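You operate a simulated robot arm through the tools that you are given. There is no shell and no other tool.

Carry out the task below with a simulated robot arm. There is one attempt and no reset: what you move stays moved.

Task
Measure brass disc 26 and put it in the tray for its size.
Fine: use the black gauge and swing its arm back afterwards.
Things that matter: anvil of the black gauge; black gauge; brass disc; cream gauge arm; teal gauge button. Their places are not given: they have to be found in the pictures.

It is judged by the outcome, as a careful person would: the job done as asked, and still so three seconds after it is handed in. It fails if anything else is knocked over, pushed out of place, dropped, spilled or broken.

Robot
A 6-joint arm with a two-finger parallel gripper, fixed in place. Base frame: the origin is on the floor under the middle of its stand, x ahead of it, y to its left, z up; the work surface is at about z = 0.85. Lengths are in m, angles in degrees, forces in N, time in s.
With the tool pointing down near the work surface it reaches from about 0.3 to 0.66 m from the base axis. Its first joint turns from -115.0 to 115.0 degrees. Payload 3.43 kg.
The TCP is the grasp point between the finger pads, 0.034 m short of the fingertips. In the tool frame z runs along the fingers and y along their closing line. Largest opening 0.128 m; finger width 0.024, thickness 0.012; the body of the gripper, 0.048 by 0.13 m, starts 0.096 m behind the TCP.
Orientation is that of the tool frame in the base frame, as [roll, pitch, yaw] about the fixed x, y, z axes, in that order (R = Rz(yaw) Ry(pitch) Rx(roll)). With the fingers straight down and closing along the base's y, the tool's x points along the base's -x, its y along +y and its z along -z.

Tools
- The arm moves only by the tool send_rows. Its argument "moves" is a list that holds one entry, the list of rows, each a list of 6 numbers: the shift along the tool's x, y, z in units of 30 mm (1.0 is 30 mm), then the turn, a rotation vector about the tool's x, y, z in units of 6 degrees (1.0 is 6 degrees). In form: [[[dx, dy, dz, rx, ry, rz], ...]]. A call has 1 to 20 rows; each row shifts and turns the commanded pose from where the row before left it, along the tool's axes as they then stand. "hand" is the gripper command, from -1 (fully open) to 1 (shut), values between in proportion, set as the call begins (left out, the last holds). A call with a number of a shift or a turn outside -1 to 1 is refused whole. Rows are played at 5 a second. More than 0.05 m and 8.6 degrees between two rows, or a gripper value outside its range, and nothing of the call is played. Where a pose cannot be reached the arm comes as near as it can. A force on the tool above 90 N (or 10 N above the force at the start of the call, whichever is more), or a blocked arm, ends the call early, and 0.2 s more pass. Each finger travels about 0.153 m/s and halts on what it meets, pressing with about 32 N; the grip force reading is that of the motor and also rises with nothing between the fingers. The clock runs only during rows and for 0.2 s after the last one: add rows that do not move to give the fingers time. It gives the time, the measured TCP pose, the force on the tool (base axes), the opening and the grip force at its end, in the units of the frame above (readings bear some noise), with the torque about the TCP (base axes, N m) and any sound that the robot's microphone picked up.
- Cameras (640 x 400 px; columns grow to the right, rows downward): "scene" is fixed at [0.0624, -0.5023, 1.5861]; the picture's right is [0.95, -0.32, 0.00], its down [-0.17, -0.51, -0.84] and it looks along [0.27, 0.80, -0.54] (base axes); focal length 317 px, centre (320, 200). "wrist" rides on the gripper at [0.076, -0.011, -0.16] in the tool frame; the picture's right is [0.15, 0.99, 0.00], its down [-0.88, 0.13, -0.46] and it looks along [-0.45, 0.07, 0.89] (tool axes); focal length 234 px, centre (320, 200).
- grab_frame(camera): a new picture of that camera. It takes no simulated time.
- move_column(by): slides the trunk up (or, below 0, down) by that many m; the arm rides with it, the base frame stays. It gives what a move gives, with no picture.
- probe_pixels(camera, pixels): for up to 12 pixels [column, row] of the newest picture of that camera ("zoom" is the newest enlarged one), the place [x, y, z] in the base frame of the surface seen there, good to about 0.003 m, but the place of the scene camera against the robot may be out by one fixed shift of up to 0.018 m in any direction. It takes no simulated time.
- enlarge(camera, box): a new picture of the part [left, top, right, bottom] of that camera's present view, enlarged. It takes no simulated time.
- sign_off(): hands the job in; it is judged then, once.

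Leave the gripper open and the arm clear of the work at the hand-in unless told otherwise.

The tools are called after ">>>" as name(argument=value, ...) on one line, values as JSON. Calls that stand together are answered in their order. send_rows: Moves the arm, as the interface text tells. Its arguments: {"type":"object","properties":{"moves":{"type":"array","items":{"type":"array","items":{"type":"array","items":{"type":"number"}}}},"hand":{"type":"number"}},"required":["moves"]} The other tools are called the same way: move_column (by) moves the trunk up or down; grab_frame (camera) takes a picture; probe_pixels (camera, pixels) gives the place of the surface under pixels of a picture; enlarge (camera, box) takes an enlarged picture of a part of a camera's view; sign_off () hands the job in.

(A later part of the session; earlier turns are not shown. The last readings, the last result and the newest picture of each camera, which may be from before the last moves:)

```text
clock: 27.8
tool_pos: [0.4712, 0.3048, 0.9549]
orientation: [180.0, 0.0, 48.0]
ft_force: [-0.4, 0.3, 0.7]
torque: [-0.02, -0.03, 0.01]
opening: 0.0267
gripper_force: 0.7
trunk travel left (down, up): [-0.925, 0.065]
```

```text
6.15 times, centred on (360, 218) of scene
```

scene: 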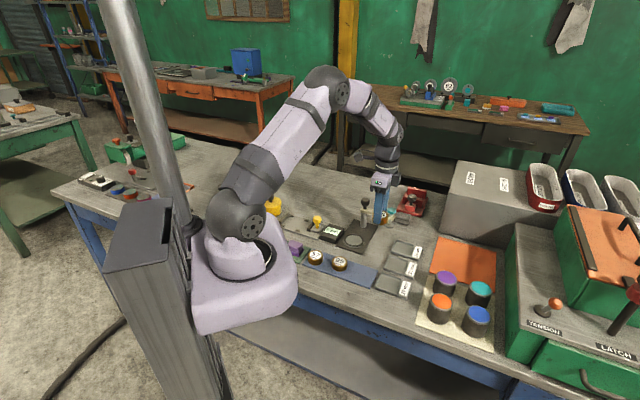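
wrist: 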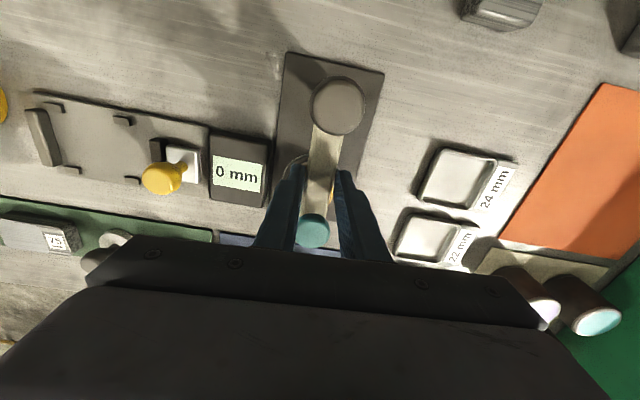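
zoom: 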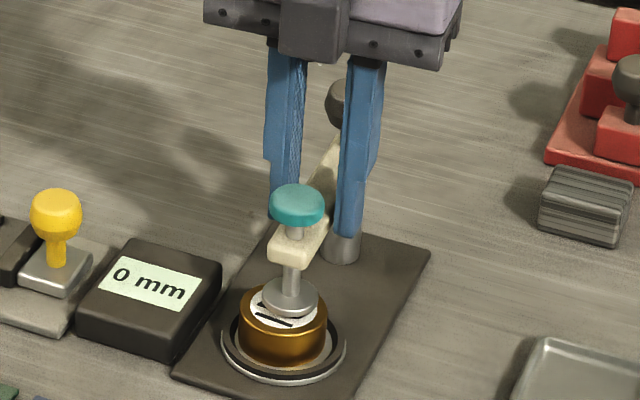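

The foot is now over the disc. I probe button, foot and disc to see how well centred it is.

>>> probe_pixels(camera="zoom", pixels=[[297, 200], [275, 200], [319, 200], [297, 188], [297, 215], [275, 298], [308, 298], [290, 310], [244, 312], [323, 312], [283, 335], [250, 295]])

>>> enlarge(camera="scene", box=[340, 212, 380, 250])

```text
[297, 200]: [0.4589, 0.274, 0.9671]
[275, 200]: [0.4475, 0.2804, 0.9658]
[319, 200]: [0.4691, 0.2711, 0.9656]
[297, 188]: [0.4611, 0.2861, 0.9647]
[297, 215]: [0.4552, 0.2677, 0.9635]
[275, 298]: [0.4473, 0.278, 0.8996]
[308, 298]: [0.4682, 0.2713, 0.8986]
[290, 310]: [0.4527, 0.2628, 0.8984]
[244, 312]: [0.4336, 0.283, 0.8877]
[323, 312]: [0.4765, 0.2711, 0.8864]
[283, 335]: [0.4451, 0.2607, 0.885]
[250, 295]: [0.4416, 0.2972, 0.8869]
```

```text
10.53 times, centred on (360, 231) of scene
```

zoom: 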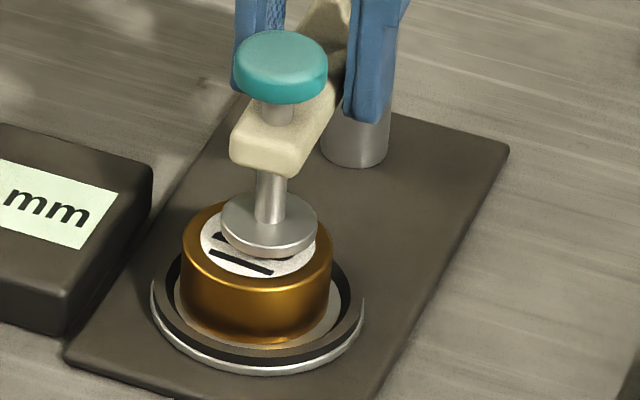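

The foot is about 3 mm short of the disc centre along the swing. I turn one more 3° row.

>>> send_rows(moves=[[[0.003, -0.105, 0, 0, 0, 0.5], [0, 0, 0, 0, 0, 0], [0, 0, 0, 0, 0, 0]]])

>>> enlarge(camera="scene", box=[340, 200, 380, 250])

>>> probe_pixels(camera="zoom", pixels=[[290, 115], [260, 115], [320, 115], [290, 100], [290, 135], [250, 272], [310, 272], [275, 290], [200, 300], [325, 300], [260, 330], [210, 275]])

```text
clock: 28.6
tool_pos: [0.4697, 0.3072, 0.9541]
orientation: [179.9, 0.0, 45.0]
ft_force: [-0.7, -0.8, 0.1]
torque: [0.02, 0.01, -0.02]
opening: 0.0262
gripper_force: 0.0
trunk travel left (down, up): [-0.925, 0.065]
```

```text
8.00 times, centred on (360, 225) of scene
```

zoom: 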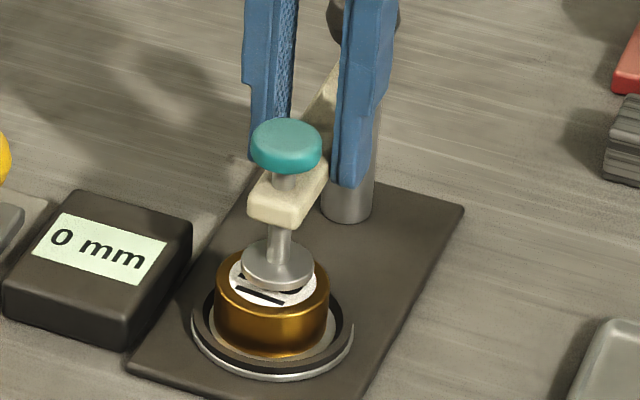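

```text
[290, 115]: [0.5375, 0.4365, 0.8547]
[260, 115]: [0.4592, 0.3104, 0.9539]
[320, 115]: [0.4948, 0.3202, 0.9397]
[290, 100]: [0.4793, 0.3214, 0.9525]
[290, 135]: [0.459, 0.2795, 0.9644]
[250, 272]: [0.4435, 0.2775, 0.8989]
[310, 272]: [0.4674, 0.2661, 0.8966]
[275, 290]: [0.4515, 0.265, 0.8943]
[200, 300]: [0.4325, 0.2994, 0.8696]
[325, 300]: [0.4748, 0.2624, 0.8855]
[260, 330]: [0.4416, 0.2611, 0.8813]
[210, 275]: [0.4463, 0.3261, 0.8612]
```

The foot is still about 2 mm short of the disc centre. I add a small 1.2° turn and check once more.

>>> send_rows(moves=[[[0, -0.042, 0, 0, 0, 0.2], [0, 0, 0, 0, 0, 0], [0, 0, 0, 0, 0, 0]]])

>>> enlarge(camera="scene", box=[340, 212, 380, 247])

>>> grab_frame(camera="wrist")

```text
clock: 29.4
tool_pos: [0.4692, 0.3075, 0.9555]
orientation: [-179.8, 0.0, 44.2]
ft_force: [0.6, -0.3, 1.2]
torque: [-0.01, -0.01, -0.01]
opening: 0.0264
gripper_force: 0.1
trunk travel left (down, up): [-0.925, 0.065]
```

```text
11.43 times, centred on (360, 230) of scene
```

zoom: 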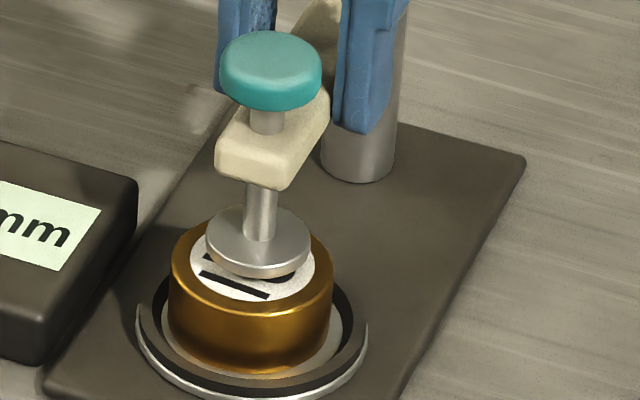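

```text
taken
```

wrist: 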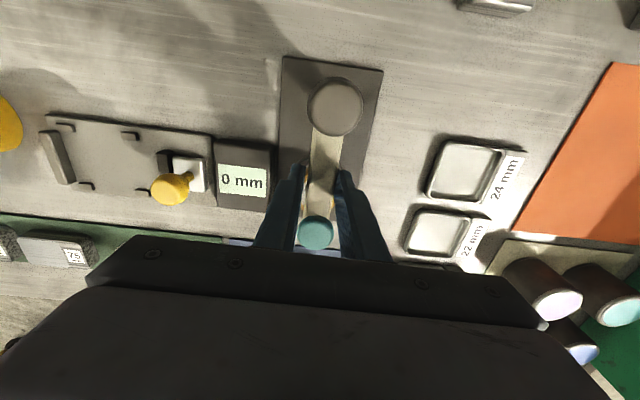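

I want the arm's actual direction now. I zoom the wrist view on knob and button and probe both.

>>> enlarge(camera="wrist", box=[255, 65, 415, 255])

>>> probe_pixels(camera="zoom", pixels=[[320, 150], [310, 180], [330, 180], [350, 180], [300, 350], [295, 335], [310, 350], [280, 350], [345, 90], [310, 90], [380, 90], [300, 230]])

```text
2.11 times, centred on (335, 160) of wrist
```

zoom: 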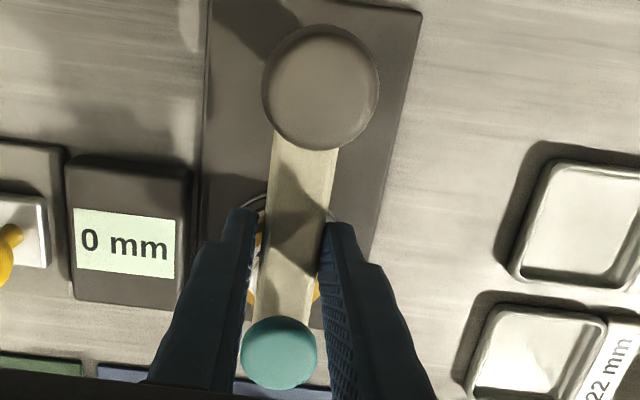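

```text
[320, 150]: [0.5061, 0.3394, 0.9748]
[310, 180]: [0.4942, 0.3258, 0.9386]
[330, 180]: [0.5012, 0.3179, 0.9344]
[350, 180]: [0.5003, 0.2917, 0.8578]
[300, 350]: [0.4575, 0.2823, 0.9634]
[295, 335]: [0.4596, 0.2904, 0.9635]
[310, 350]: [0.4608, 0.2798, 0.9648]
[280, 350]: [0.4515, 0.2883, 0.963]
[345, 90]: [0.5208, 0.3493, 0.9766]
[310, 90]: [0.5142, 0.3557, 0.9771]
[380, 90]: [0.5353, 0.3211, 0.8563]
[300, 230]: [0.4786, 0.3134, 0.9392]
```

I probe the true centres: knob (320,88) and button (279,353), plus the arm edges.

>>> probe_pixels(camera="zoom", pixels=[[320, 88], [270, 88], [371, 88], [320, 35], [320, 142], [279, 353], [248, 353], [311, 353], [279, 322], [279, 383], [272, 180], [334, 180]])

```text
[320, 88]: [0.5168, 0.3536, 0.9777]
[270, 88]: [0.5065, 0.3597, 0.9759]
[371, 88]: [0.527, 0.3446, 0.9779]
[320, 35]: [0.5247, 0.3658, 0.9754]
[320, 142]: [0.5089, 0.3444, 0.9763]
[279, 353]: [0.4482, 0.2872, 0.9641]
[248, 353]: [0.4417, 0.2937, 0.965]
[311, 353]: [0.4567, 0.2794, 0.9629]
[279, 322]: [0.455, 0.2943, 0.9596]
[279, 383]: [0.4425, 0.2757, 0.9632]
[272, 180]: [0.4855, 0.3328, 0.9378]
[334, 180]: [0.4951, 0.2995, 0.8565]
```

The arm now points at 44.7° (reversed) with the button at ≈ (0.448, 0.286), squarely over the disc. I open the fingers a little and lift away from the arm.

>>> send_rows(moves=[[[0, 0, 0, 0, 0, 0], [0, 0, 0, 0, 0, 0], [0, 0, -0.4, 0, 0, 0], [0, 0, -0.7, 0, 0, 0], [0, 0, -0.8, 0, 0, 0], [0, 0, -0.8, 0, 0, 0], [0, 0, 0, 0, 0, 0]]], hand=0.3)

>>> grab_frame(camera="wrist")

>>> enlarge(camera="scene", box=[310, 185, 400, 250])

```text
clock: 31.0
tool_pos: [0.4679, 0.3079, 1.0344]
orientation: [-179.6, 0.1, 44.2]
ft_force: [0.2, 0.3, -1.1]
torque: [0.0, 0.0, 0.0]
opening: 0.0449
gripper_force: 0.0
trunk travel left (down, up): [-0.925, 0.065]
```

```text
taken
```

wrist: 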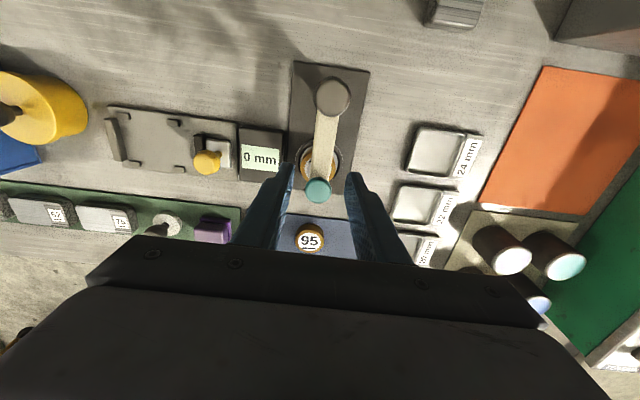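

```text
6.15 times, centred on (355, 218) of scene
```

zoom: 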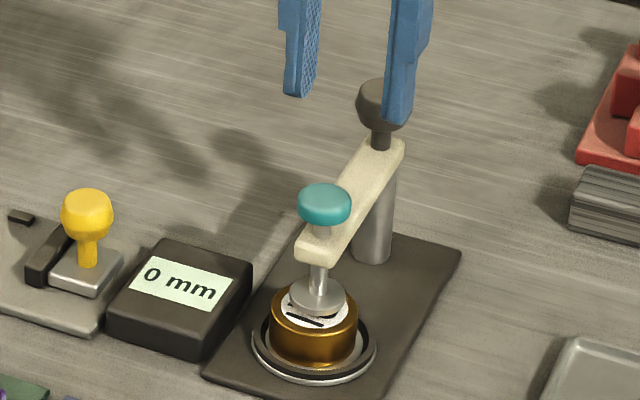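

The arm stays in place over the disc. I zoom the wrist view to locate the button relative to the tool for pressing.

>>> enlarge(camera="wrist", box=[280, 130, 370, 210])

>>> probe_pixels(camera="zoom", pixels=[[250, 300], [260, 300], [280, 300], [240, 300], [260, 280], [260, 320], [300, 300], [220, 300], [200, 200], [340, 200], [260, 340], [270, 290]])

```text
5.00 times, centred on (325, 170) of wrist
```

zoom: 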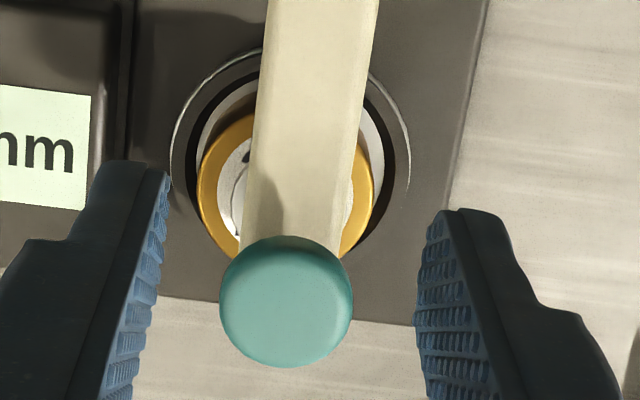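

```text
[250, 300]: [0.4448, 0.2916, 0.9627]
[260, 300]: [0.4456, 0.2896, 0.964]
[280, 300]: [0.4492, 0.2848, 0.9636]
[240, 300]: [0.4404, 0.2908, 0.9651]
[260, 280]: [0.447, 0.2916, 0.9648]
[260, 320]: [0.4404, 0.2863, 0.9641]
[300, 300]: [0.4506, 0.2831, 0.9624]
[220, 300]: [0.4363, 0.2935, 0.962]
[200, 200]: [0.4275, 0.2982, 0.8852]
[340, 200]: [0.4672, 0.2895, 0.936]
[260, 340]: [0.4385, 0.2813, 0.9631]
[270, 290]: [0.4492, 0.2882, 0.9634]
```

Button, disc and ring share the same centreline. I shift 30 mm along tool −x and 2.5 mm along +y to be above the button, and close the fingers (tips at z≈1.0, above the button at 0.966).

>>> send_rows(moves=[[[-0.5, 0.04, 0, 0, 0, 0], [-0.5, 0.043, 0, 0, 0, 0], [0, 0, 0, 0, 0, 0], [0, 0, 0, 0, 0, 0], [0, 0, 0, 0, 0, 0]]], hand=1)

>>> grab_frame(camera="wrist")

>>> enlarge(camera="scene", box=[310, 185, 400, 250])

```text
clock: 32.2
tool_pos: [0.4485, 0.2859, 1.0347]
orientation: [180.0, 0.0, 43.8]
ft_force: [-0.5, 0.3, -1.0]
torque: [-0.01, 0.0, -0.01]
opening: 0.0
gripper_force: 32.3
trunk travel left (down, up): [-0.925, 0.065]
```

```text
taken
```

wrist: 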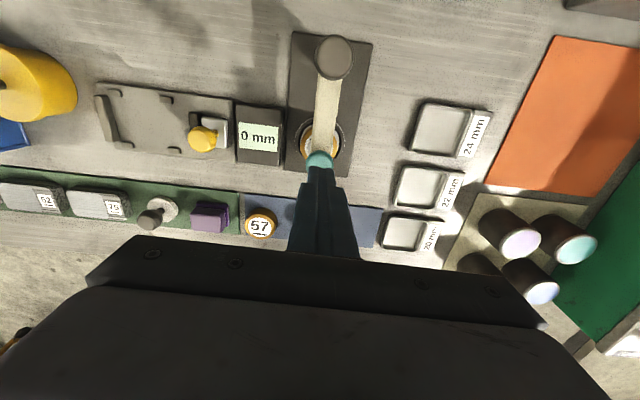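

```text
6.15 times, centred on (355, 218) of scene
```

zoom: 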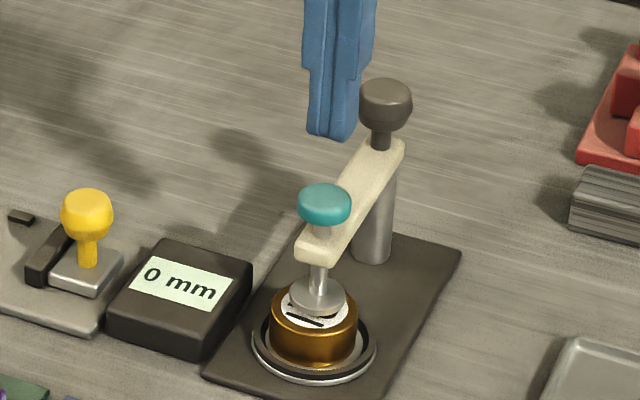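

The closed fingertips are right above the teal button. I lower 3 cm to just above it.

>>> send_rows(moves=[[[0, 0, 0.5, 0, 0, 0], [0, 0, 0.4, 0, 0, 0], [0, 0, 0.1, 0, 0, 0], [0, 0, 0, 0, 0, 0]]])

>>> enlarge(camera="scene", box=[325, 195, 395, 250])

```text
clock: 33.2
tool_pos: [0.4494, 0.2849, 1.0037]
orientation: [180.0, 0.0, 43.8]
ft_force: [-0.7, 0.5, 0.2]
torque: [-0.02, 0.02, -0.01]
opening: 0.0
gripper_force: 31.4
trunk travel left (down, up): [-0.925, 0.065]
```

```text
7.27 times, centred on (360, 222) of scene
```

zoom: 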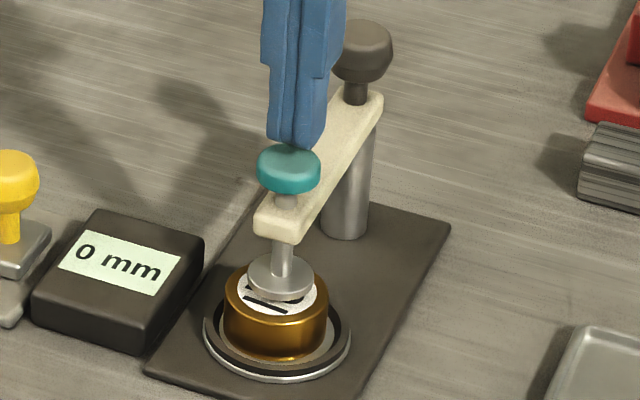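

Fingertips are just above the button. I probe tips and button in this zoom to verify the tips are centred on it before pressing.

>>> probe_pixels(camera="zoom", pixels=[[280, 135], [295, 140], [310, 145], [270, 125], [320, 130], [289, 165], [265, 168], [313, 168], [289, 155], [289, 178], [300, 120], [285, 185]])

>>> enlarge(camera="scene", box=[350, 195, 380, 230])

```text
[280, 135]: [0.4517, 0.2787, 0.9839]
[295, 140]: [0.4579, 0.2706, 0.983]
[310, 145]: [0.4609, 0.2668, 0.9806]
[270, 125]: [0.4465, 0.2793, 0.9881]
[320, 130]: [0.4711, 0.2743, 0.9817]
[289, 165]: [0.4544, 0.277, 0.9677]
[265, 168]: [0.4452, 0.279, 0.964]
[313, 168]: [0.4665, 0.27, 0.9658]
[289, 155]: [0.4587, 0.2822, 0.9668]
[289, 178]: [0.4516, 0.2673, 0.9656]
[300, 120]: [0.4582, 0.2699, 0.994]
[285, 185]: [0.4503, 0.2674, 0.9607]
```

```text
11.43 times, centred on (365, 212) of scene
```

zoom: 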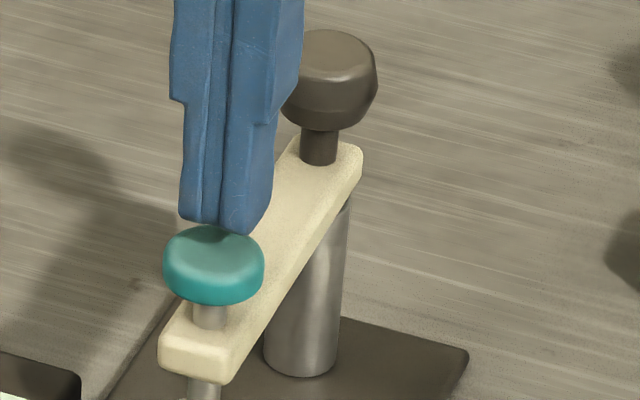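

The tips appear to sit some 4–8 mm toward the post from the button centre. I shift 5 mm along tool −x (outwards), then look again.

>>> send_rows(moves=[[[-0.167, 0, 0, 0, 0, 0], [0, 0, 0, 0, 0, 0]]])

>>> enlarge(camera="scene", box=[350, 195, 380, 230])

>>> grab_frame(camera="wrist")

```text
clock: 33.8
tool_pos: [0.4448, 0.2823, 1.0054]
orientation: [179.9, -0.1, 43.9]
ft_force: [0.4, 1.1, 0.0]
torque: [-0.04, 0.04, -0.04]
opening: 0.0
gripper_force: 31.9
trunk travel left (down, up): [-0.925, 0.065]
```

```text
11.43 times, centred on (365, 212) of scene
```

zoom: 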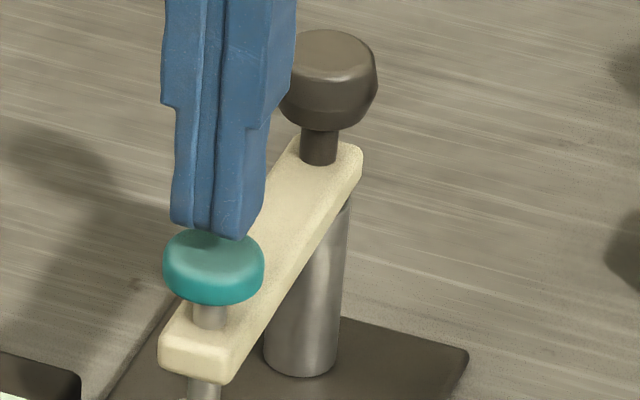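

```text
taken
```

wrist: 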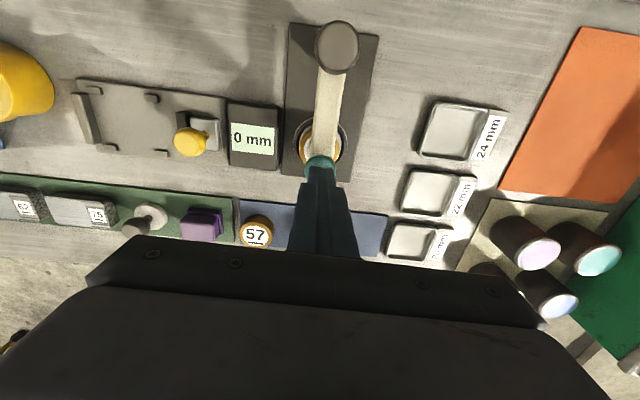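

I zoom the wrist view to cross-check where the button sits relative to the fingertips.

>>> enlarge(camera="wrist", box=[290, 130, 350, 190])

>>> probe_pixels(camera="zoom", pixels=[[320, 160], [300, 170], [340, 170], [280, 180], [360, 180], [320, 180], [310, 230], [330, 230], [320, 250], [290, 240], [350, 240], [320, 150]])

```text
6.67 times, centred on (320, 160) of wrist
```

zoom: 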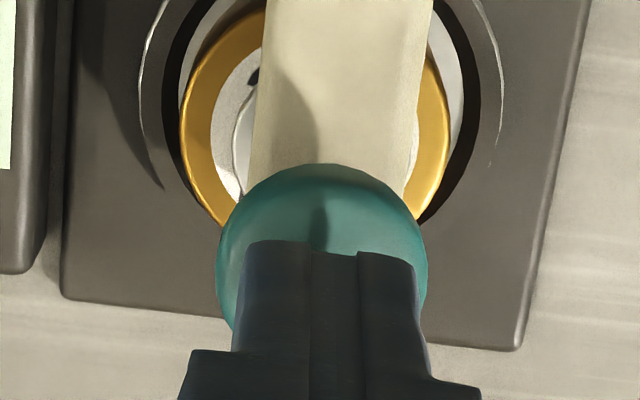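

```text
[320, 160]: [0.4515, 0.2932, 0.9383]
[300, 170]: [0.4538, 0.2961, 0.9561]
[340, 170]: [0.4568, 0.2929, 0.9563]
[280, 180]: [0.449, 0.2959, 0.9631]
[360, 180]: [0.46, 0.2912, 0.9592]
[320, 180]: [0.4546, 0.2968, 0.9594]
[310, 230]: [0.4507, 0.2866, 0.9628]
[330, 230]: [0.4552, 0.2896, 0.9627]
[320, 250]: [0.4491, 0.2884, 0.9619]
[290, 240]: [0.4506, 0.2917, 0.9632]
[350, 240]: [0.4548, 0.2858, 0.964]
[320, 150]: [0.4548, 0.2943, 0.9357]
```

Combining views: the tip (about 15 mm wide) is now centred within about 2 mm of the button. I nudge 2 mm back and lower in small steps until I feel contact.

>>> send_rows(moves=[[[0.067, 0, 0, 0, 0, 0], [0, 0, 0.04, 0, 0, 0], [0, 0, 0.04, 0, 0, 0], [0, 0, 0.04, 0, 0, 0], [0, 0, 0, 0, 0, 0]]])

```text
clock: 35.0
tool_pos: [0.4467, 0.2846, 1.0015]
orientation: [-180.0, 0.0, 43.9]
ft_force: [-0.7, 0.7, -0.2]
torque: [-0.01, 0.02, 0.01]
opening: 0.0
gripper_force: 32.1
trunk travel left (down, up): [-0.925, 0.065]
```

No contact yet at z ≈ 1.001. I continue down in ~1 mm steps.

>>> send_rows(moves=[[[0, 0, 0.04, 0, 0, 0], [0, 0, 0.04, 0, 0, 0], [0, 0, 0, 0, 0, 0]]])

>>> enlarge(camera="scene", box=[315, 195, 395, 250])

```text
clock: 35.8
tool_pos: [0.4463, 0.2838, 0.9976]
orientation: [-180.0, 0.0, 43.8]
ft_force: [-0.2, -0.6, 0.3]
torque: [-0.01, 0.01, 0.04]
opening: 0.0001
gripper_force: 32.4
trunk travel left (down, up): [-0.925, 0.065]
```

```text
7.27 times, centred on (355, 222) of scene
```

zoom: 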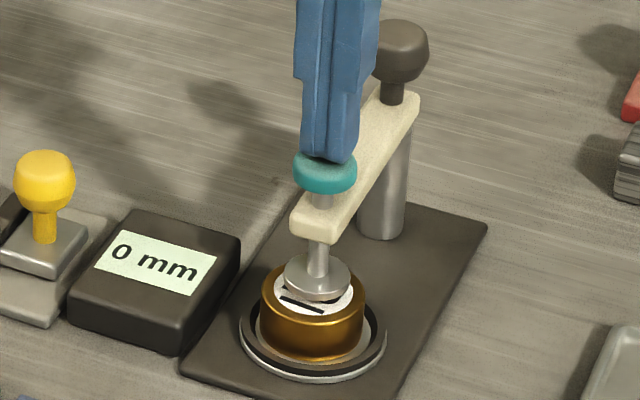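

The tips look to be just about on the button; the display still reads 0 mm. I continue pressing 2 mm at a time.

>>> send_rows(moves=[[[0, 0, 0.035, 0, 0, 0], [0, 0, 0.035, 0, 0, 0], [0, 0, 0, 0, 0, 0]]])

>>> enlarge(camera="scene", box=[315, 195, 395, 250])

```text
clock: 36.6
tool_pos: [0.4463, 0.2831, 0.9965]
orientation: [-180.0, 0.0, 43.7]
ft_force: [-0.3, 0.4, -0.2]
torque: [0.0, 0.01, 0.03]
opening: 0.0
gripper_force: 31.9
trunk travel left (down, up): [-0.925, 0.065]
```

```text
7.27 times, centred on (355, 222) of scene
```

zoom: 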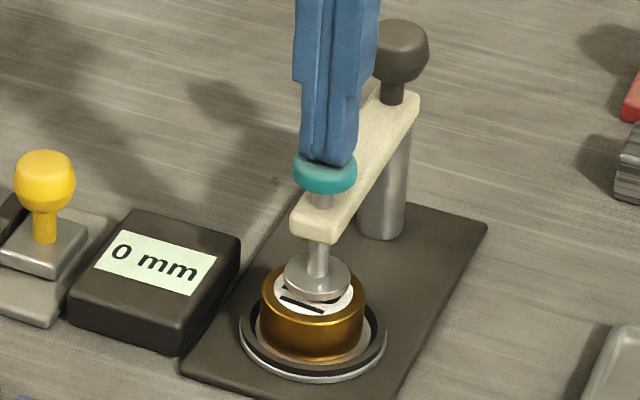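

The button hasn't moved yet and no force is felt. I keep lowering, 1 mm steps.

>>> send_rows(moves=[[[0, 0, 0.035, 0, 0, 0], [0, 0, 0.035, 0, 0, 0], [0, 0, 0, 0, 0, 0]]])

>>> enlarge(camera="scene", box=[315, 195, 395, 250])

```text
clock: 37.4
tool_pos: [0.446, 0.2836, 0.995]
orientation: [-180.0, -0.1, 43.8]
ft_force: [-0.4, -0.1, 1.6]
torque: [0.02, -0.01, 0.0]
opening: 0.0
gripper_force: 32.0
trunk travel left (down, up): [-0.925, 0.065]
```

```text
7.27 times, centred on (355, 222) of scene
```

zoom: 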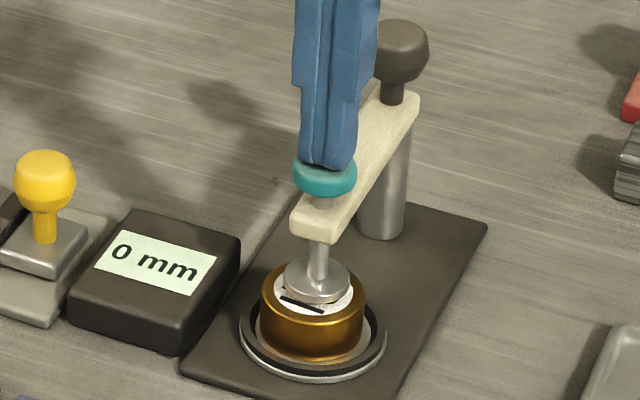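

Contact: the force rose to 1.6 N and the foot has moved slightly down. I keep pressing in small steps.

>>> send_rows(moves=[[[0, 0, 0.035, 0, 0, 0], [0, 0, 0.035, 0, 0, 0], [0, 0, 0.035, 0, 0, 0], [0, 0, 0, 0, 0, 0]]])

>>> enlarge(camera="scene", box=[315, 195, 395, 250])

```text
clock: 38.4
tool_pos: [0.4453, 0.2847, 0.9911]
orientation: [-180.0, 0.0, 43.8]
ft_force: [-0.3, 0.1, 1.3]
torque: [-0.04, 0.0, 0.0]
opening: 0.0001
gripper_force: 32.2
trunk travel left (down, up): [-0.925, 0.065]
heard: click
```

```text
7.27 times, centred on (355, 222) of scene
```

zoom: 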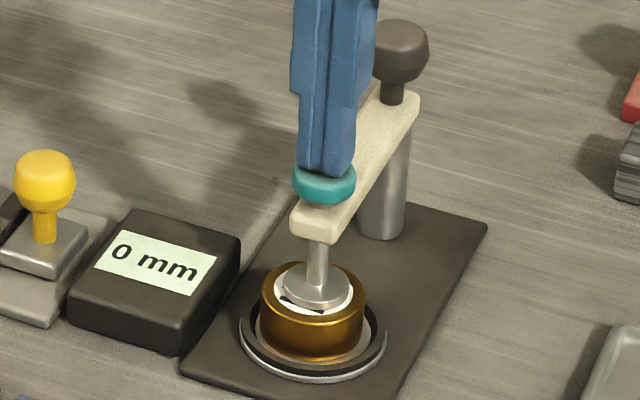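

I heard a click, though the display still appears to read 0 mm. I hold for a moment without moving and look at the display again.

>>> send_rows(moves=[[[0, 0, 0, 0, 0, 0], [0, 0, 0, 0, 0, 0], [0, 0, 0, 0, 0, 0]]])

>>> enlarge(camera="scene", box=[315, 205, 395, 255])

```text
clock: 39.2
tool_pos: [0.4455, 0.2845, 0.9909]
orientation: [180.0, -0.1, 43.9]
ft_force: [-0.2, -0.9, 1.3]
torque: [-0.03, 0.0, 0.01]
opening: 0.0
gripper_force: 31.6
trunk travel left (down, up): [-0.925, 0.065]
```

```text
8.00 times, centred on (355, 230) of scene
```

zoom: 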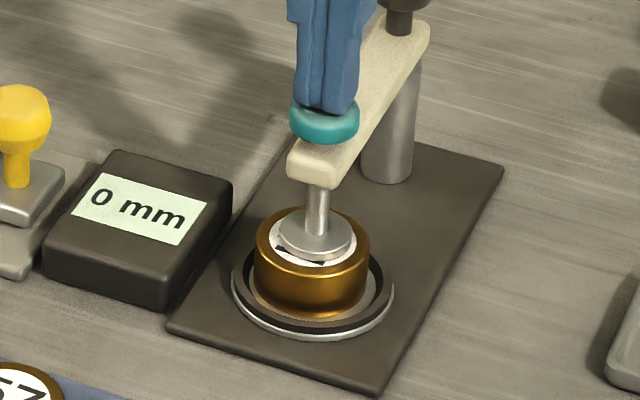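

The display still says 0 mm; the foot may not yet bear on the disc. I press a little further.

>>> send_rows(moves=[[[0, 0, 0.035, 0, 0, 0], [0, 0, 0.035, 0, 0, 0], [0, 0, 0, 0, 0, 0]]])

>>> enlarge(camera="scene", box=[315, 205, 395, 255])

```text
clock: 40.0
tool_pos: [0.4451, 0.2827, 0.9896]
orientation: [180.0, -0.2, 43.8]
ft_force: [-2.0, 1.9, 11.8]
torque: [0.03, 0.11, 0.14]
opening: 0.0
gripper_force: 31.8
trunk travel left (down, up): [-0.925, 0.065]
```

```text
8.00 times, centred on (355, 230) of scene
```

zoom: 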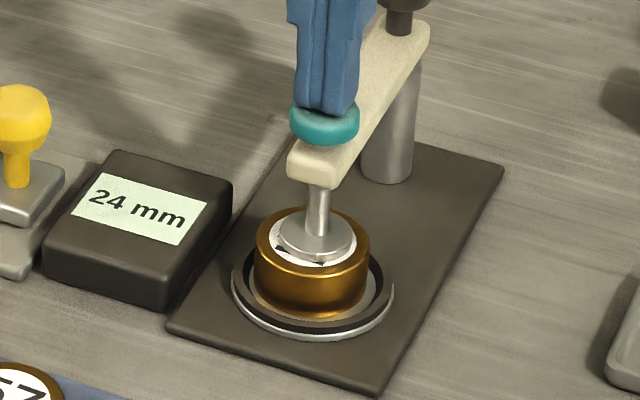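

The display now reads 24 mm with 11.8 N on the tool. I zoom tightly on the display to confirm the reading.

>>> enlarge(camera="scene", box=[318, 222, 348, 242])

>>> grab_frame(camera="wrist")

```text
16.00 times, centred on (333, 232) of scene
```

zoom: 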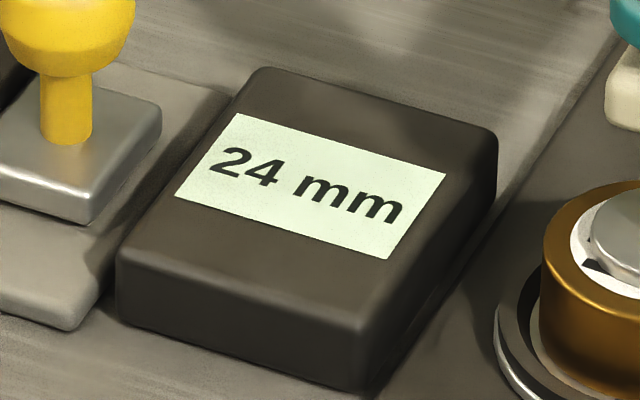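

```text
taken
```

wrist: 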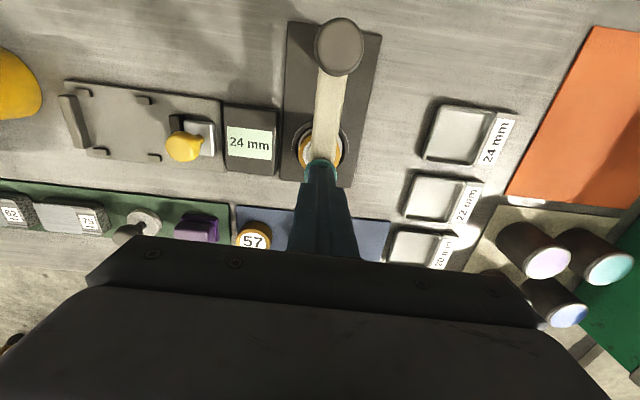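

The reading is clearly 24 mm. I raise off the button slowly and see whether it springs back.

>>> send_rows(moves=[[[0, 0, -0.1, 0, 0, 0], [0, 0, -0.1, 0, 0, 0], [0, 0, -0.1, 0, 0, 0], [0, 0, -0.2, 0, 0, 0], [0, 0, -0.5, 0, 0, 0], [0, 0, -0.5, 0, 0, 0], [0, 0, 0, 0, 0, 0]]])

>>> enlarge(camera="scene", box=[315, 190, 395, 250])

>>> grab_frame(camera="wrist")

```text
clock: 41.6
tool_pos: [0.4461, 0.2831, 1.0341]
orientation: [-180.0, 0.0, 43.8]
ft_force: [-0.3, 0.0, 0.3]
torque: [0.01, 0.0, 0.01]
opening: 0.0
gripper_force: 32.0
trunk travel left (down, up): [-0.925, 0.065]
```

```text
6.67 times, centred on (355, 220) of scene
```

zoom: 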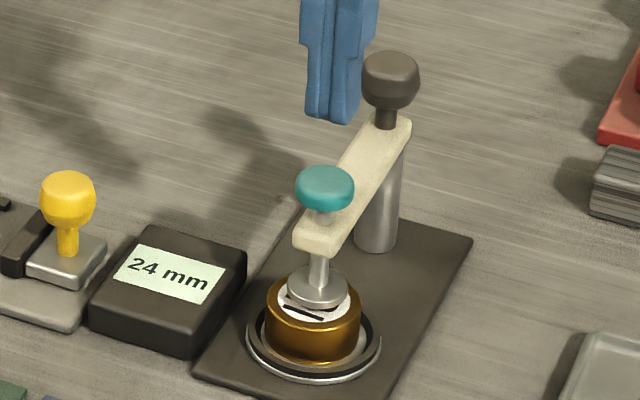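

```text
taken
```

wrist: 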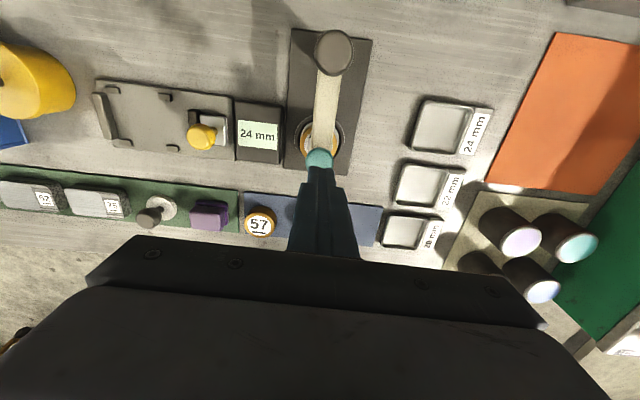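

The button sprang back and the reading is latched at 24 mm. Now I go back to the straddle pose (33 mm along +x), opening the fingers on the way to 45 mm, above the arm first.

>>> send_rows(moves=[[[0, 0, -0.2, 0, 0, 0], [0.55, -0.04, 0, 0, 0, 0], [0.55, -0.043, 0.2, 0, 0, 0], [0, 0, 0, 0, 0, 0]]], hand=0.25)

>>> grab_frame(camera="wrist")

```text
clock: 42.6
tool_pos: [0.4687, 0.3071, 1.0346]
orientation: [-179.7, 0.0, 44.1]
ft_force: [-0.3, 0.0, 0.1]
torque: [-0.02, -0.02, 0.03]
opening: 0.048
gripper_force: 0.0
trunk travel left (down, up): [-0.925, 0.065]
```

```text
taken
```

wrist: 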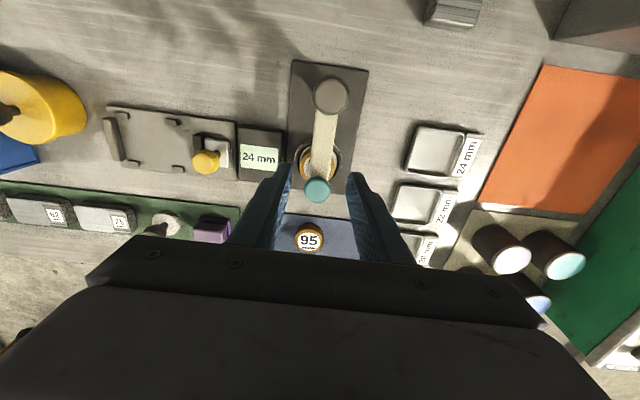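

The arm lies between the fingers (knob (331,96), button (317,190)). I descend to straddle it again.

>>> send_rows(moves=[[[0, 0, 0.7, 0, 0, 0], [0, 0, 0.7, 0, 0, 0], [0, 0, 0.7, 0, 0, 0], [0, 0, 0.58, 0, 0, 0], [0, 0, 0, 0, 0, 0]]])

>>> grab_frame(camera="wrist")

>>> enlarge(camera="scene", box=[315, 190, 395, 250])

```text
clock: 43.8
tool_pos: [0.4693, 0.3074, 0.956]
orientation: [-179.8, 0.0, 44.0]
ft_force: [0.3, 0.5, 0.4]
torque: [0.0, 0.02, 0.01]
opening: 0.0478
gripper_force: 0.1
trunk travel left (down, up): [-0.925, 0.065]
```

```text
taken
```

wrist: 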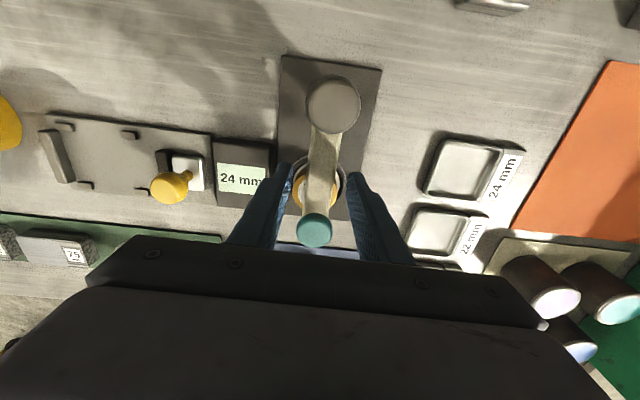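

```text
6.67 times, centred on (355, 220) of scene
```

zoom: 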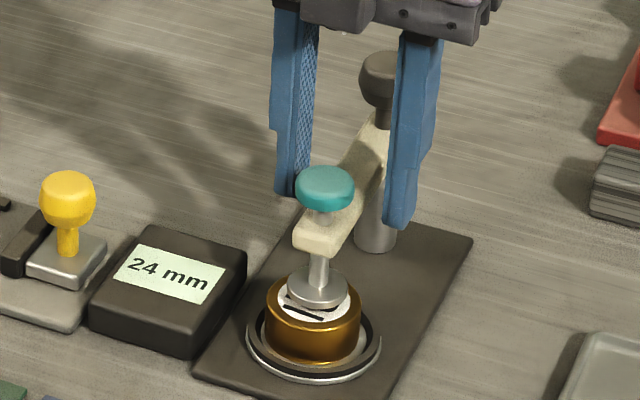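

The fingers straddle the arm again. I narrow to 26 mm and swing back counter-clockwise, first 54°.

>>> send_rows(moves=[[[0, 0, 0, 0, 0, 0], [0, 0, 0, 0, 0, 0], [0.003, 0.109, 0, 0, 0, -0.5], [0.003, 0.109, 0, 0, 0, -0.5], [0.003, 0.109, 0, 0, 0, -0.5], [0.003, 0.109, 0, 0, 0, -0.5], [0.003, 0.109, 0, 0, 0, -0.5], [0.003, 0.109, 0, 0, 0, -0.5], [0.003, 0.109, 0, 0, 0, -0.5], [0.003, 0.109, 0, 0, 0, -0.5], [0.003, 0.109, 0, 0, 0, -0.5], [0.003, 0.109, 0, 0, 0, -0.5], [0.003, 0.109, 0, 0, 0, -0.5], [0.003, 0.109, 0, 0, 0, -0.5], [0.003, 0.109, 0, 0, 0, -0.5], [0.003, 0.109, 0, 0, 0, -0.5], [0.003, 0.109, 0, 0, 0, -0.5], [0.003, 0.109, 0, 0, 0, -0.5], [0.003, 0.109, 0, 0, 0, -0.5], [0.003, 0.109, 0, 0, 0, -0.5]]], hand=0.594)

>>> grab_frame(camera="wrist")

>>> enlarge(camera="scene", box=[310, 190, 410, 260])

```text
clock: 48.0
tool_pos: [0.5235, 0.2902, 0.953]
orientation: [-179.9, 0.0, 97.9]
ft_force: [0.2, 0.6, 0.0]
torque: [-0.02, 0.03, 0.0]
opening: 0.026
gripper_force: 0.1
trunk travel left (down, up): [-0.925, 0.065]
```

```text
taken
```

wrist: 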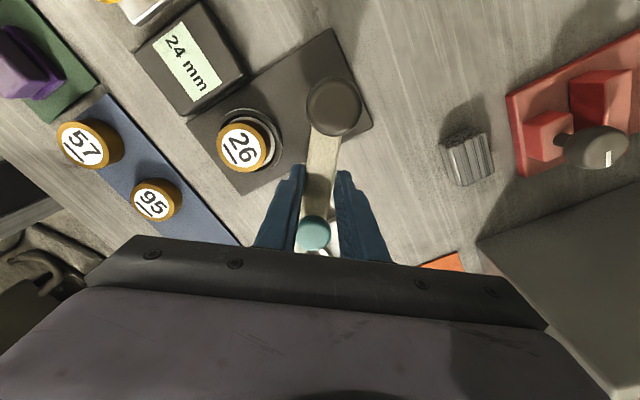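

```text
5.71 times, centred on (360, 225) of scene
```

zoom: 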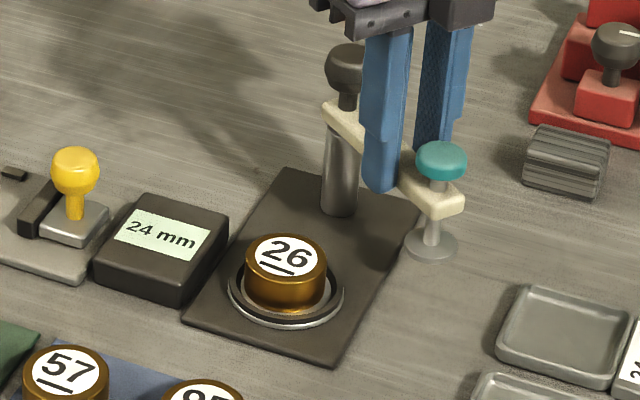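

The arm swings back smoothly, and the disc stayed put. I continue 33° more.

>>> send_rows(moves=[[[0.003, 0.109, 0, 0, 0, -0.5], [0.003, 0.109, 0, 0, 0, -0.5], [0.003, 0.109, 0, 0, 0, -0.5], [0.003, 0.109, 0, 0, 0, -0.5], [0.003, 0.109, 0, 0, 0, -0.5], [0.003, 0.109, 0, 0, 0, -0.5], [0.003, 0.109, 0, 0, 0, -0.5], [0.003, 0.109, 0, 0, 0, -0.5], [0.003, 0.109, 0, 0, 0, -0.5], [0.003, 0.109, 0, 0, 0, -0.5], [0.003, 0.109, 0, 0, 0, -0.5], [0, 0, 0, 0, 0, 0]]])

>>> grab_frame(camera="wrist")

>>> enlarge(camera="scene", box=[310, 190, 410, 260])

```text
clock: 50.6
tool_pos: [0.5559, 0.3046, 0.9548]
orientation: [-180.0, 0.0, 130.9]
ft_force: [0.7, 0.8, -0.3]
torque: [0.02, -0.01, -0.01]
opening: 0.0262
gripper_force: 0.5
trunk travel left (down, up): [-0.925, 0.065]
```

```text
taken
```

wrist: 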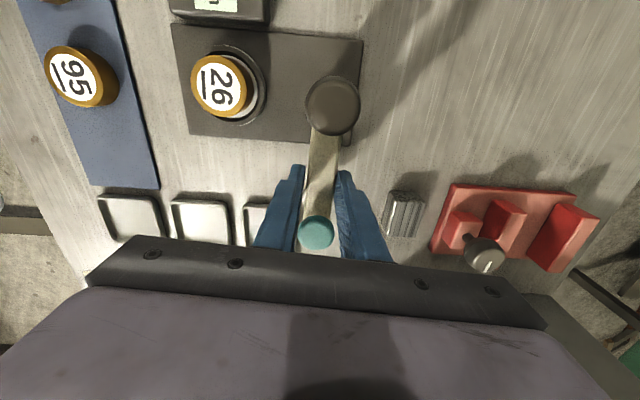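

```text
5.71 times, centred on (360, 225) of scene
```

zoom: 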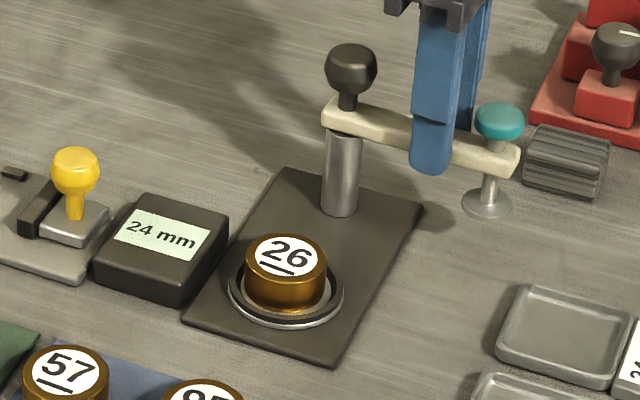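

The button is at zoom (500,120); originally it was at (501,118) in the same crop. I turn about 1° more to match.

>>> send_rows(moves=[[[0, 0.036, 0, 0, 0, -0.165], [0, 0, 0, 0, 0, 0], [0, 0, 0, 0, 0, 0]]])

>>> enlarge(camera="scene", box=[310, 190, 410, 260])

```text
clock: 51.4
tool_pos: [0.557, 0.3056, 0.9552]
orientation: [180.0, 0.1, 131.9]
ft_force: [0.7, 0.5, -0.4]
torque: [0.0, -0.02, 0.07]
opening: 0.0264
gripper_force: 0.1
trunk travel left (down, up): [-0.925, 0.065]
```

```text
5.71 times, centred on (360, 225) of scene
```

zoom: 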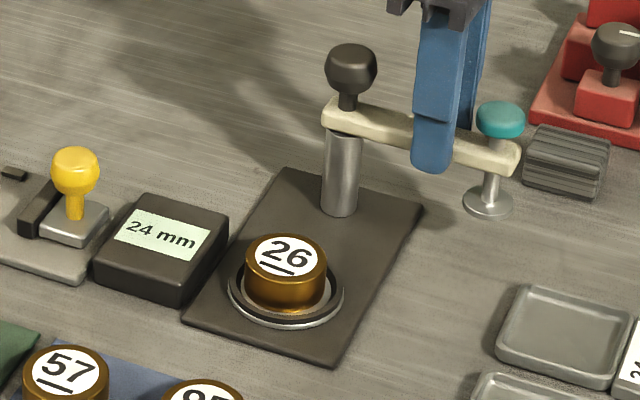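

It's now at about (500.5,119), nearly identical. I add another 0.6° nudge and check for any end stop through the force.

>>> send_rows(moves=[[[0, 0.022, 0, 0, 0, -0.1], [0, 0, 0, 0, 0, 0], [0, 0, 0, 0, 0, 0]]])

>>> enlarge(camera="scene", box=[310, 190, 410, 260])

```text
clock: 52.2
tool_pos: [0.5576, 0.3057, 0.9547]
orientation: [-180.0, 0.0, 132.5]
ft_force: [0.6, 0.3, -0.5]
torque: [0.06, -0.03, 0.03]
opening: 0.0263
gripper_force: 0.2
trunk travel left (down, up): [-0.925, 0.065]
```

```text
5.71 times, centred on (360, 225) of scene
```

zoom: 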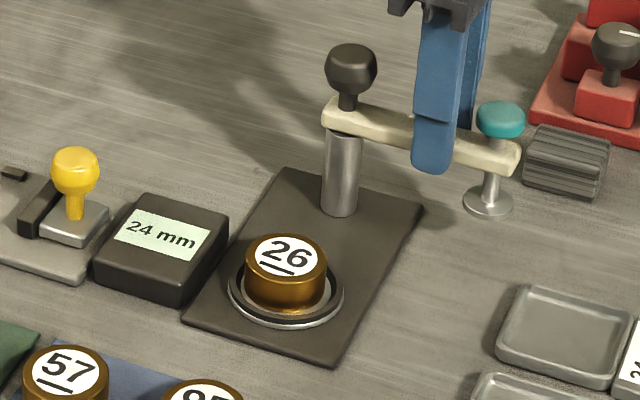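

The arm is back at its original position. I open the fingers, lift clear, and square the yaw back to 135°.

>>> send_rows(moves=[[[0, 0, 0, 0, 0, 0], [0, 0, 0, 0, 0, 0], [0, 0, -0.5, 0, 0, 0], [0, 0, -0.8, 0, 0, 0], [0, 0, -0.9, 0, 0, 0], [0, 0, -0.9, 0, 0, 0], [0, 0, -0.3, 0, 0, 0.4167], [0, 0, 0, 0, 0, 0]]], hand=0.25)

>>> enlarge(camera="scene", box=[310, 190, 410, 260])

```text
clock: 54.0
tool_pos: [0.5574, 0.305, 1.054]
orientation: [-180.0, 0.0, 129.9]
ft_force: [0.7, 0.9, -1.2]
torque: [0.02, 0.01, 0.02]
opening: 0.0481
gripper_force: 0.1
trunk travel left (down, up): [-0.925, 0.065]
```

```text
5.71 times, centred on (360, 225) of scene
```

zoom: 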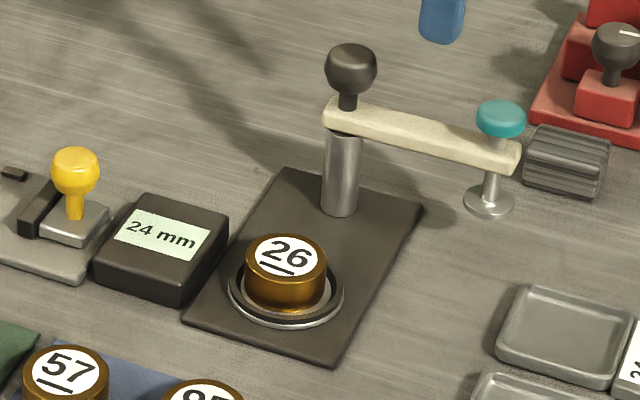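

The arm is exactly home (button (501,118), foot (489,202), as at the start). I had turned the yaw the wrong way by a few degrees; I correct it to 135° and move above the disc on the anvil with the fingers at 70 mm.

>>> send_rows(moves=[[[0, 0, 0, 0, 0, -0.85], [0.545, -0.795, 0, 0, 0, 0], [0.545, -0.795, 0, 0, 0, 0], [0.545, -0.795, 0, 0, 0, 0], [0.545, -0.795, 0, 0, 0, 0], [0, 0, 0.7, 0, 0, 0], [0, 0, 0.6, 0, 0, 0], [0, 0, 0, 0, 0, 0]]], hand=-0.1)

>>> enlarge(camera="wrist", box=[260, 100, 380, 190])

>>> grab_frame(camera="wrist")

```text
clock: 55.8
tool_pos: [0.4404, 0.2866, 1.0161]
orientation: [179.9, 0.0, 135.0]
ft_force: [-0.1, 0.3, 0.0]
torque: [0.02, 0.0, 0.0]
opening: 0.0702
gripper_force: 0.1
trunk travel left (down, up): [-0.925, 0.065]
```

```text
4.44 times, centred on (320, 145) of wrist
```

zoom: 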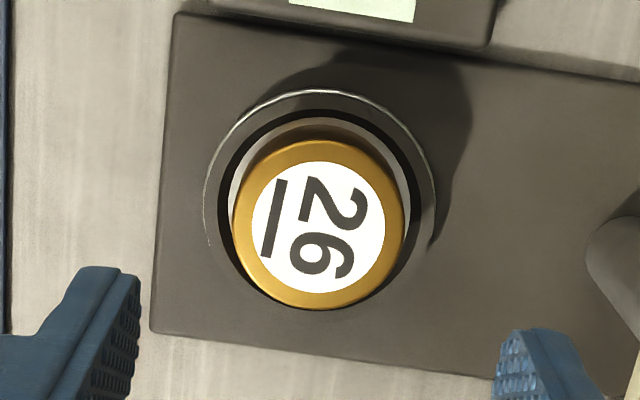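

```text
taken
```

wrist: 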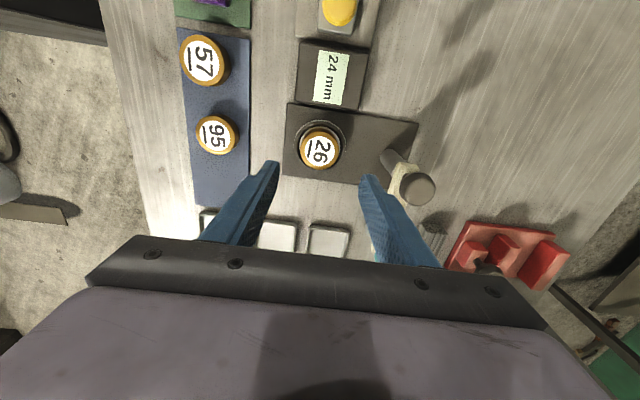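

The disc is centred under the gripper just as when I released it (disc at (320,148)). I lower to the same height as at release, about 0.903.

>>> send_rows(moves=[[[0, 0, 0.8, 0, 0, 0], [0, 0, 0.8, 0, 0, 0], [0, 0, 0.8, 0, 0, 0], [0, 0, 0.8, 0, 0, 0], [0, 0, 0.4, 0, 0, 0], [0, 0, 0.19, 0, 0, 0], [0, 0, 0, 0, 0, 0]]])

>>> enlarge(camera="scene", box=[320, 200, 390, 255])

>>> grab_frame(camera="wrist")

```text
clock: 57.4
tool_pos: [0.4426, 0.2845, 0.9041]
orientation: [179.9, 0.0, 134.9]
ft_force: [-0.1, 0.1, 0.0]
torque: [-0.01, -0.02, -0.01]
opening: 0.0705
gripper_force: 0.0
trunk travel left (down, up): [-0.925, 0.065]
```

```text
7.27 times, centred on (355, 228) of scene
```

zoom: 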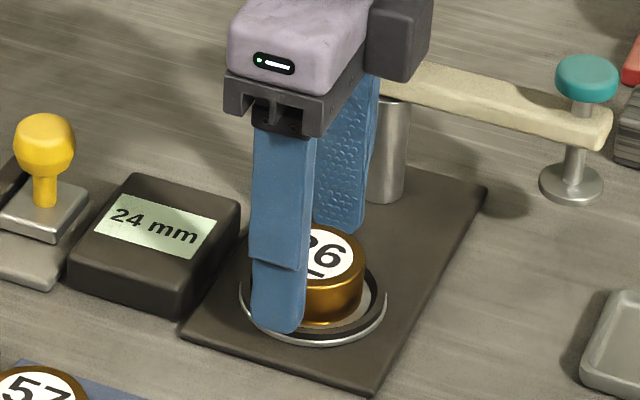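

```text
taken
```

wrist: 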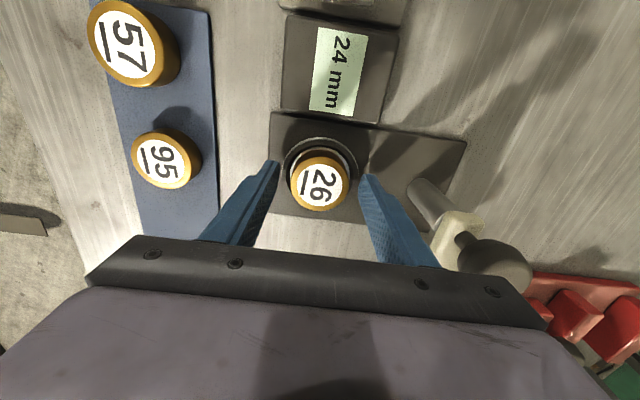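

The disc sits evenly between the fingers. I close the gripper.

>>> send_rows(moves=[[[0, 0, 0, 0, 0, 0], [0, 0, 0, 0, 0, 0], [0, 0, 0, 0, 0, 0], [0, 0, 0, 0, 0, 0]]], hand=1)

```text
clock: 58.4
tool_pos: [0.4425, 0.2852, 0.9036]
orientation: [-180.0, 0.0, 135.1]
ft_force: [0.0, -0.9, -1.1]
torque: [0.02, -0.08, 0.02]
opening: 0.049
gripper_force: 32.0
trunk travel left (down, up): [-0.925, 0.065]
```

Gripped, but the tips would come level with the tray rim (≈0.8635) on release. I regrasp 5 mm higher on the disc while it still rests on the anvil.

>>> send_rows(moves=[[[0, 0, 0, 0, 0, 0], [0, 0, 0, 0, 0, 0], [0, 0, -0.167, 0, 0, 0], [0, 0, 0, 0, 0, 0]]], hand=-0.1)

>>> send_rows(moves=[[[0, 0, 0, 0, 0, 0], [0, 0, 0, 0, 0, 0], [0, 0, 0, 0, 0, 0], [0, 0, 0, 0, 0, 0]]], hand=1)

```text
clock: 59.4
tool_pos: [0.4441, 0.2865, 0.9093]
orientation: [-179.9, 0.0, 135.0]
ft_force: [-0.6, -0.6, 1.0]
torque: [-0.01, 0.02, 0.01]
opening: 0.0703
gripper_force: 0.1
trunk travel left (down, up): [-0.925, 0.065]
```

```text
clock: 60.4
tool_pos: [0.4421, 0.2845, 0.9092]
orientation: [180.0, 0.0, 135.0]
ft_force: [-0.6, 1.5, 1.1]
torque: [-0.09, 0.04, -0.05]
opening: 0.0489
gripper_force: 31.9
trunk travel left (down, up): [-0.925, 0.065]
```

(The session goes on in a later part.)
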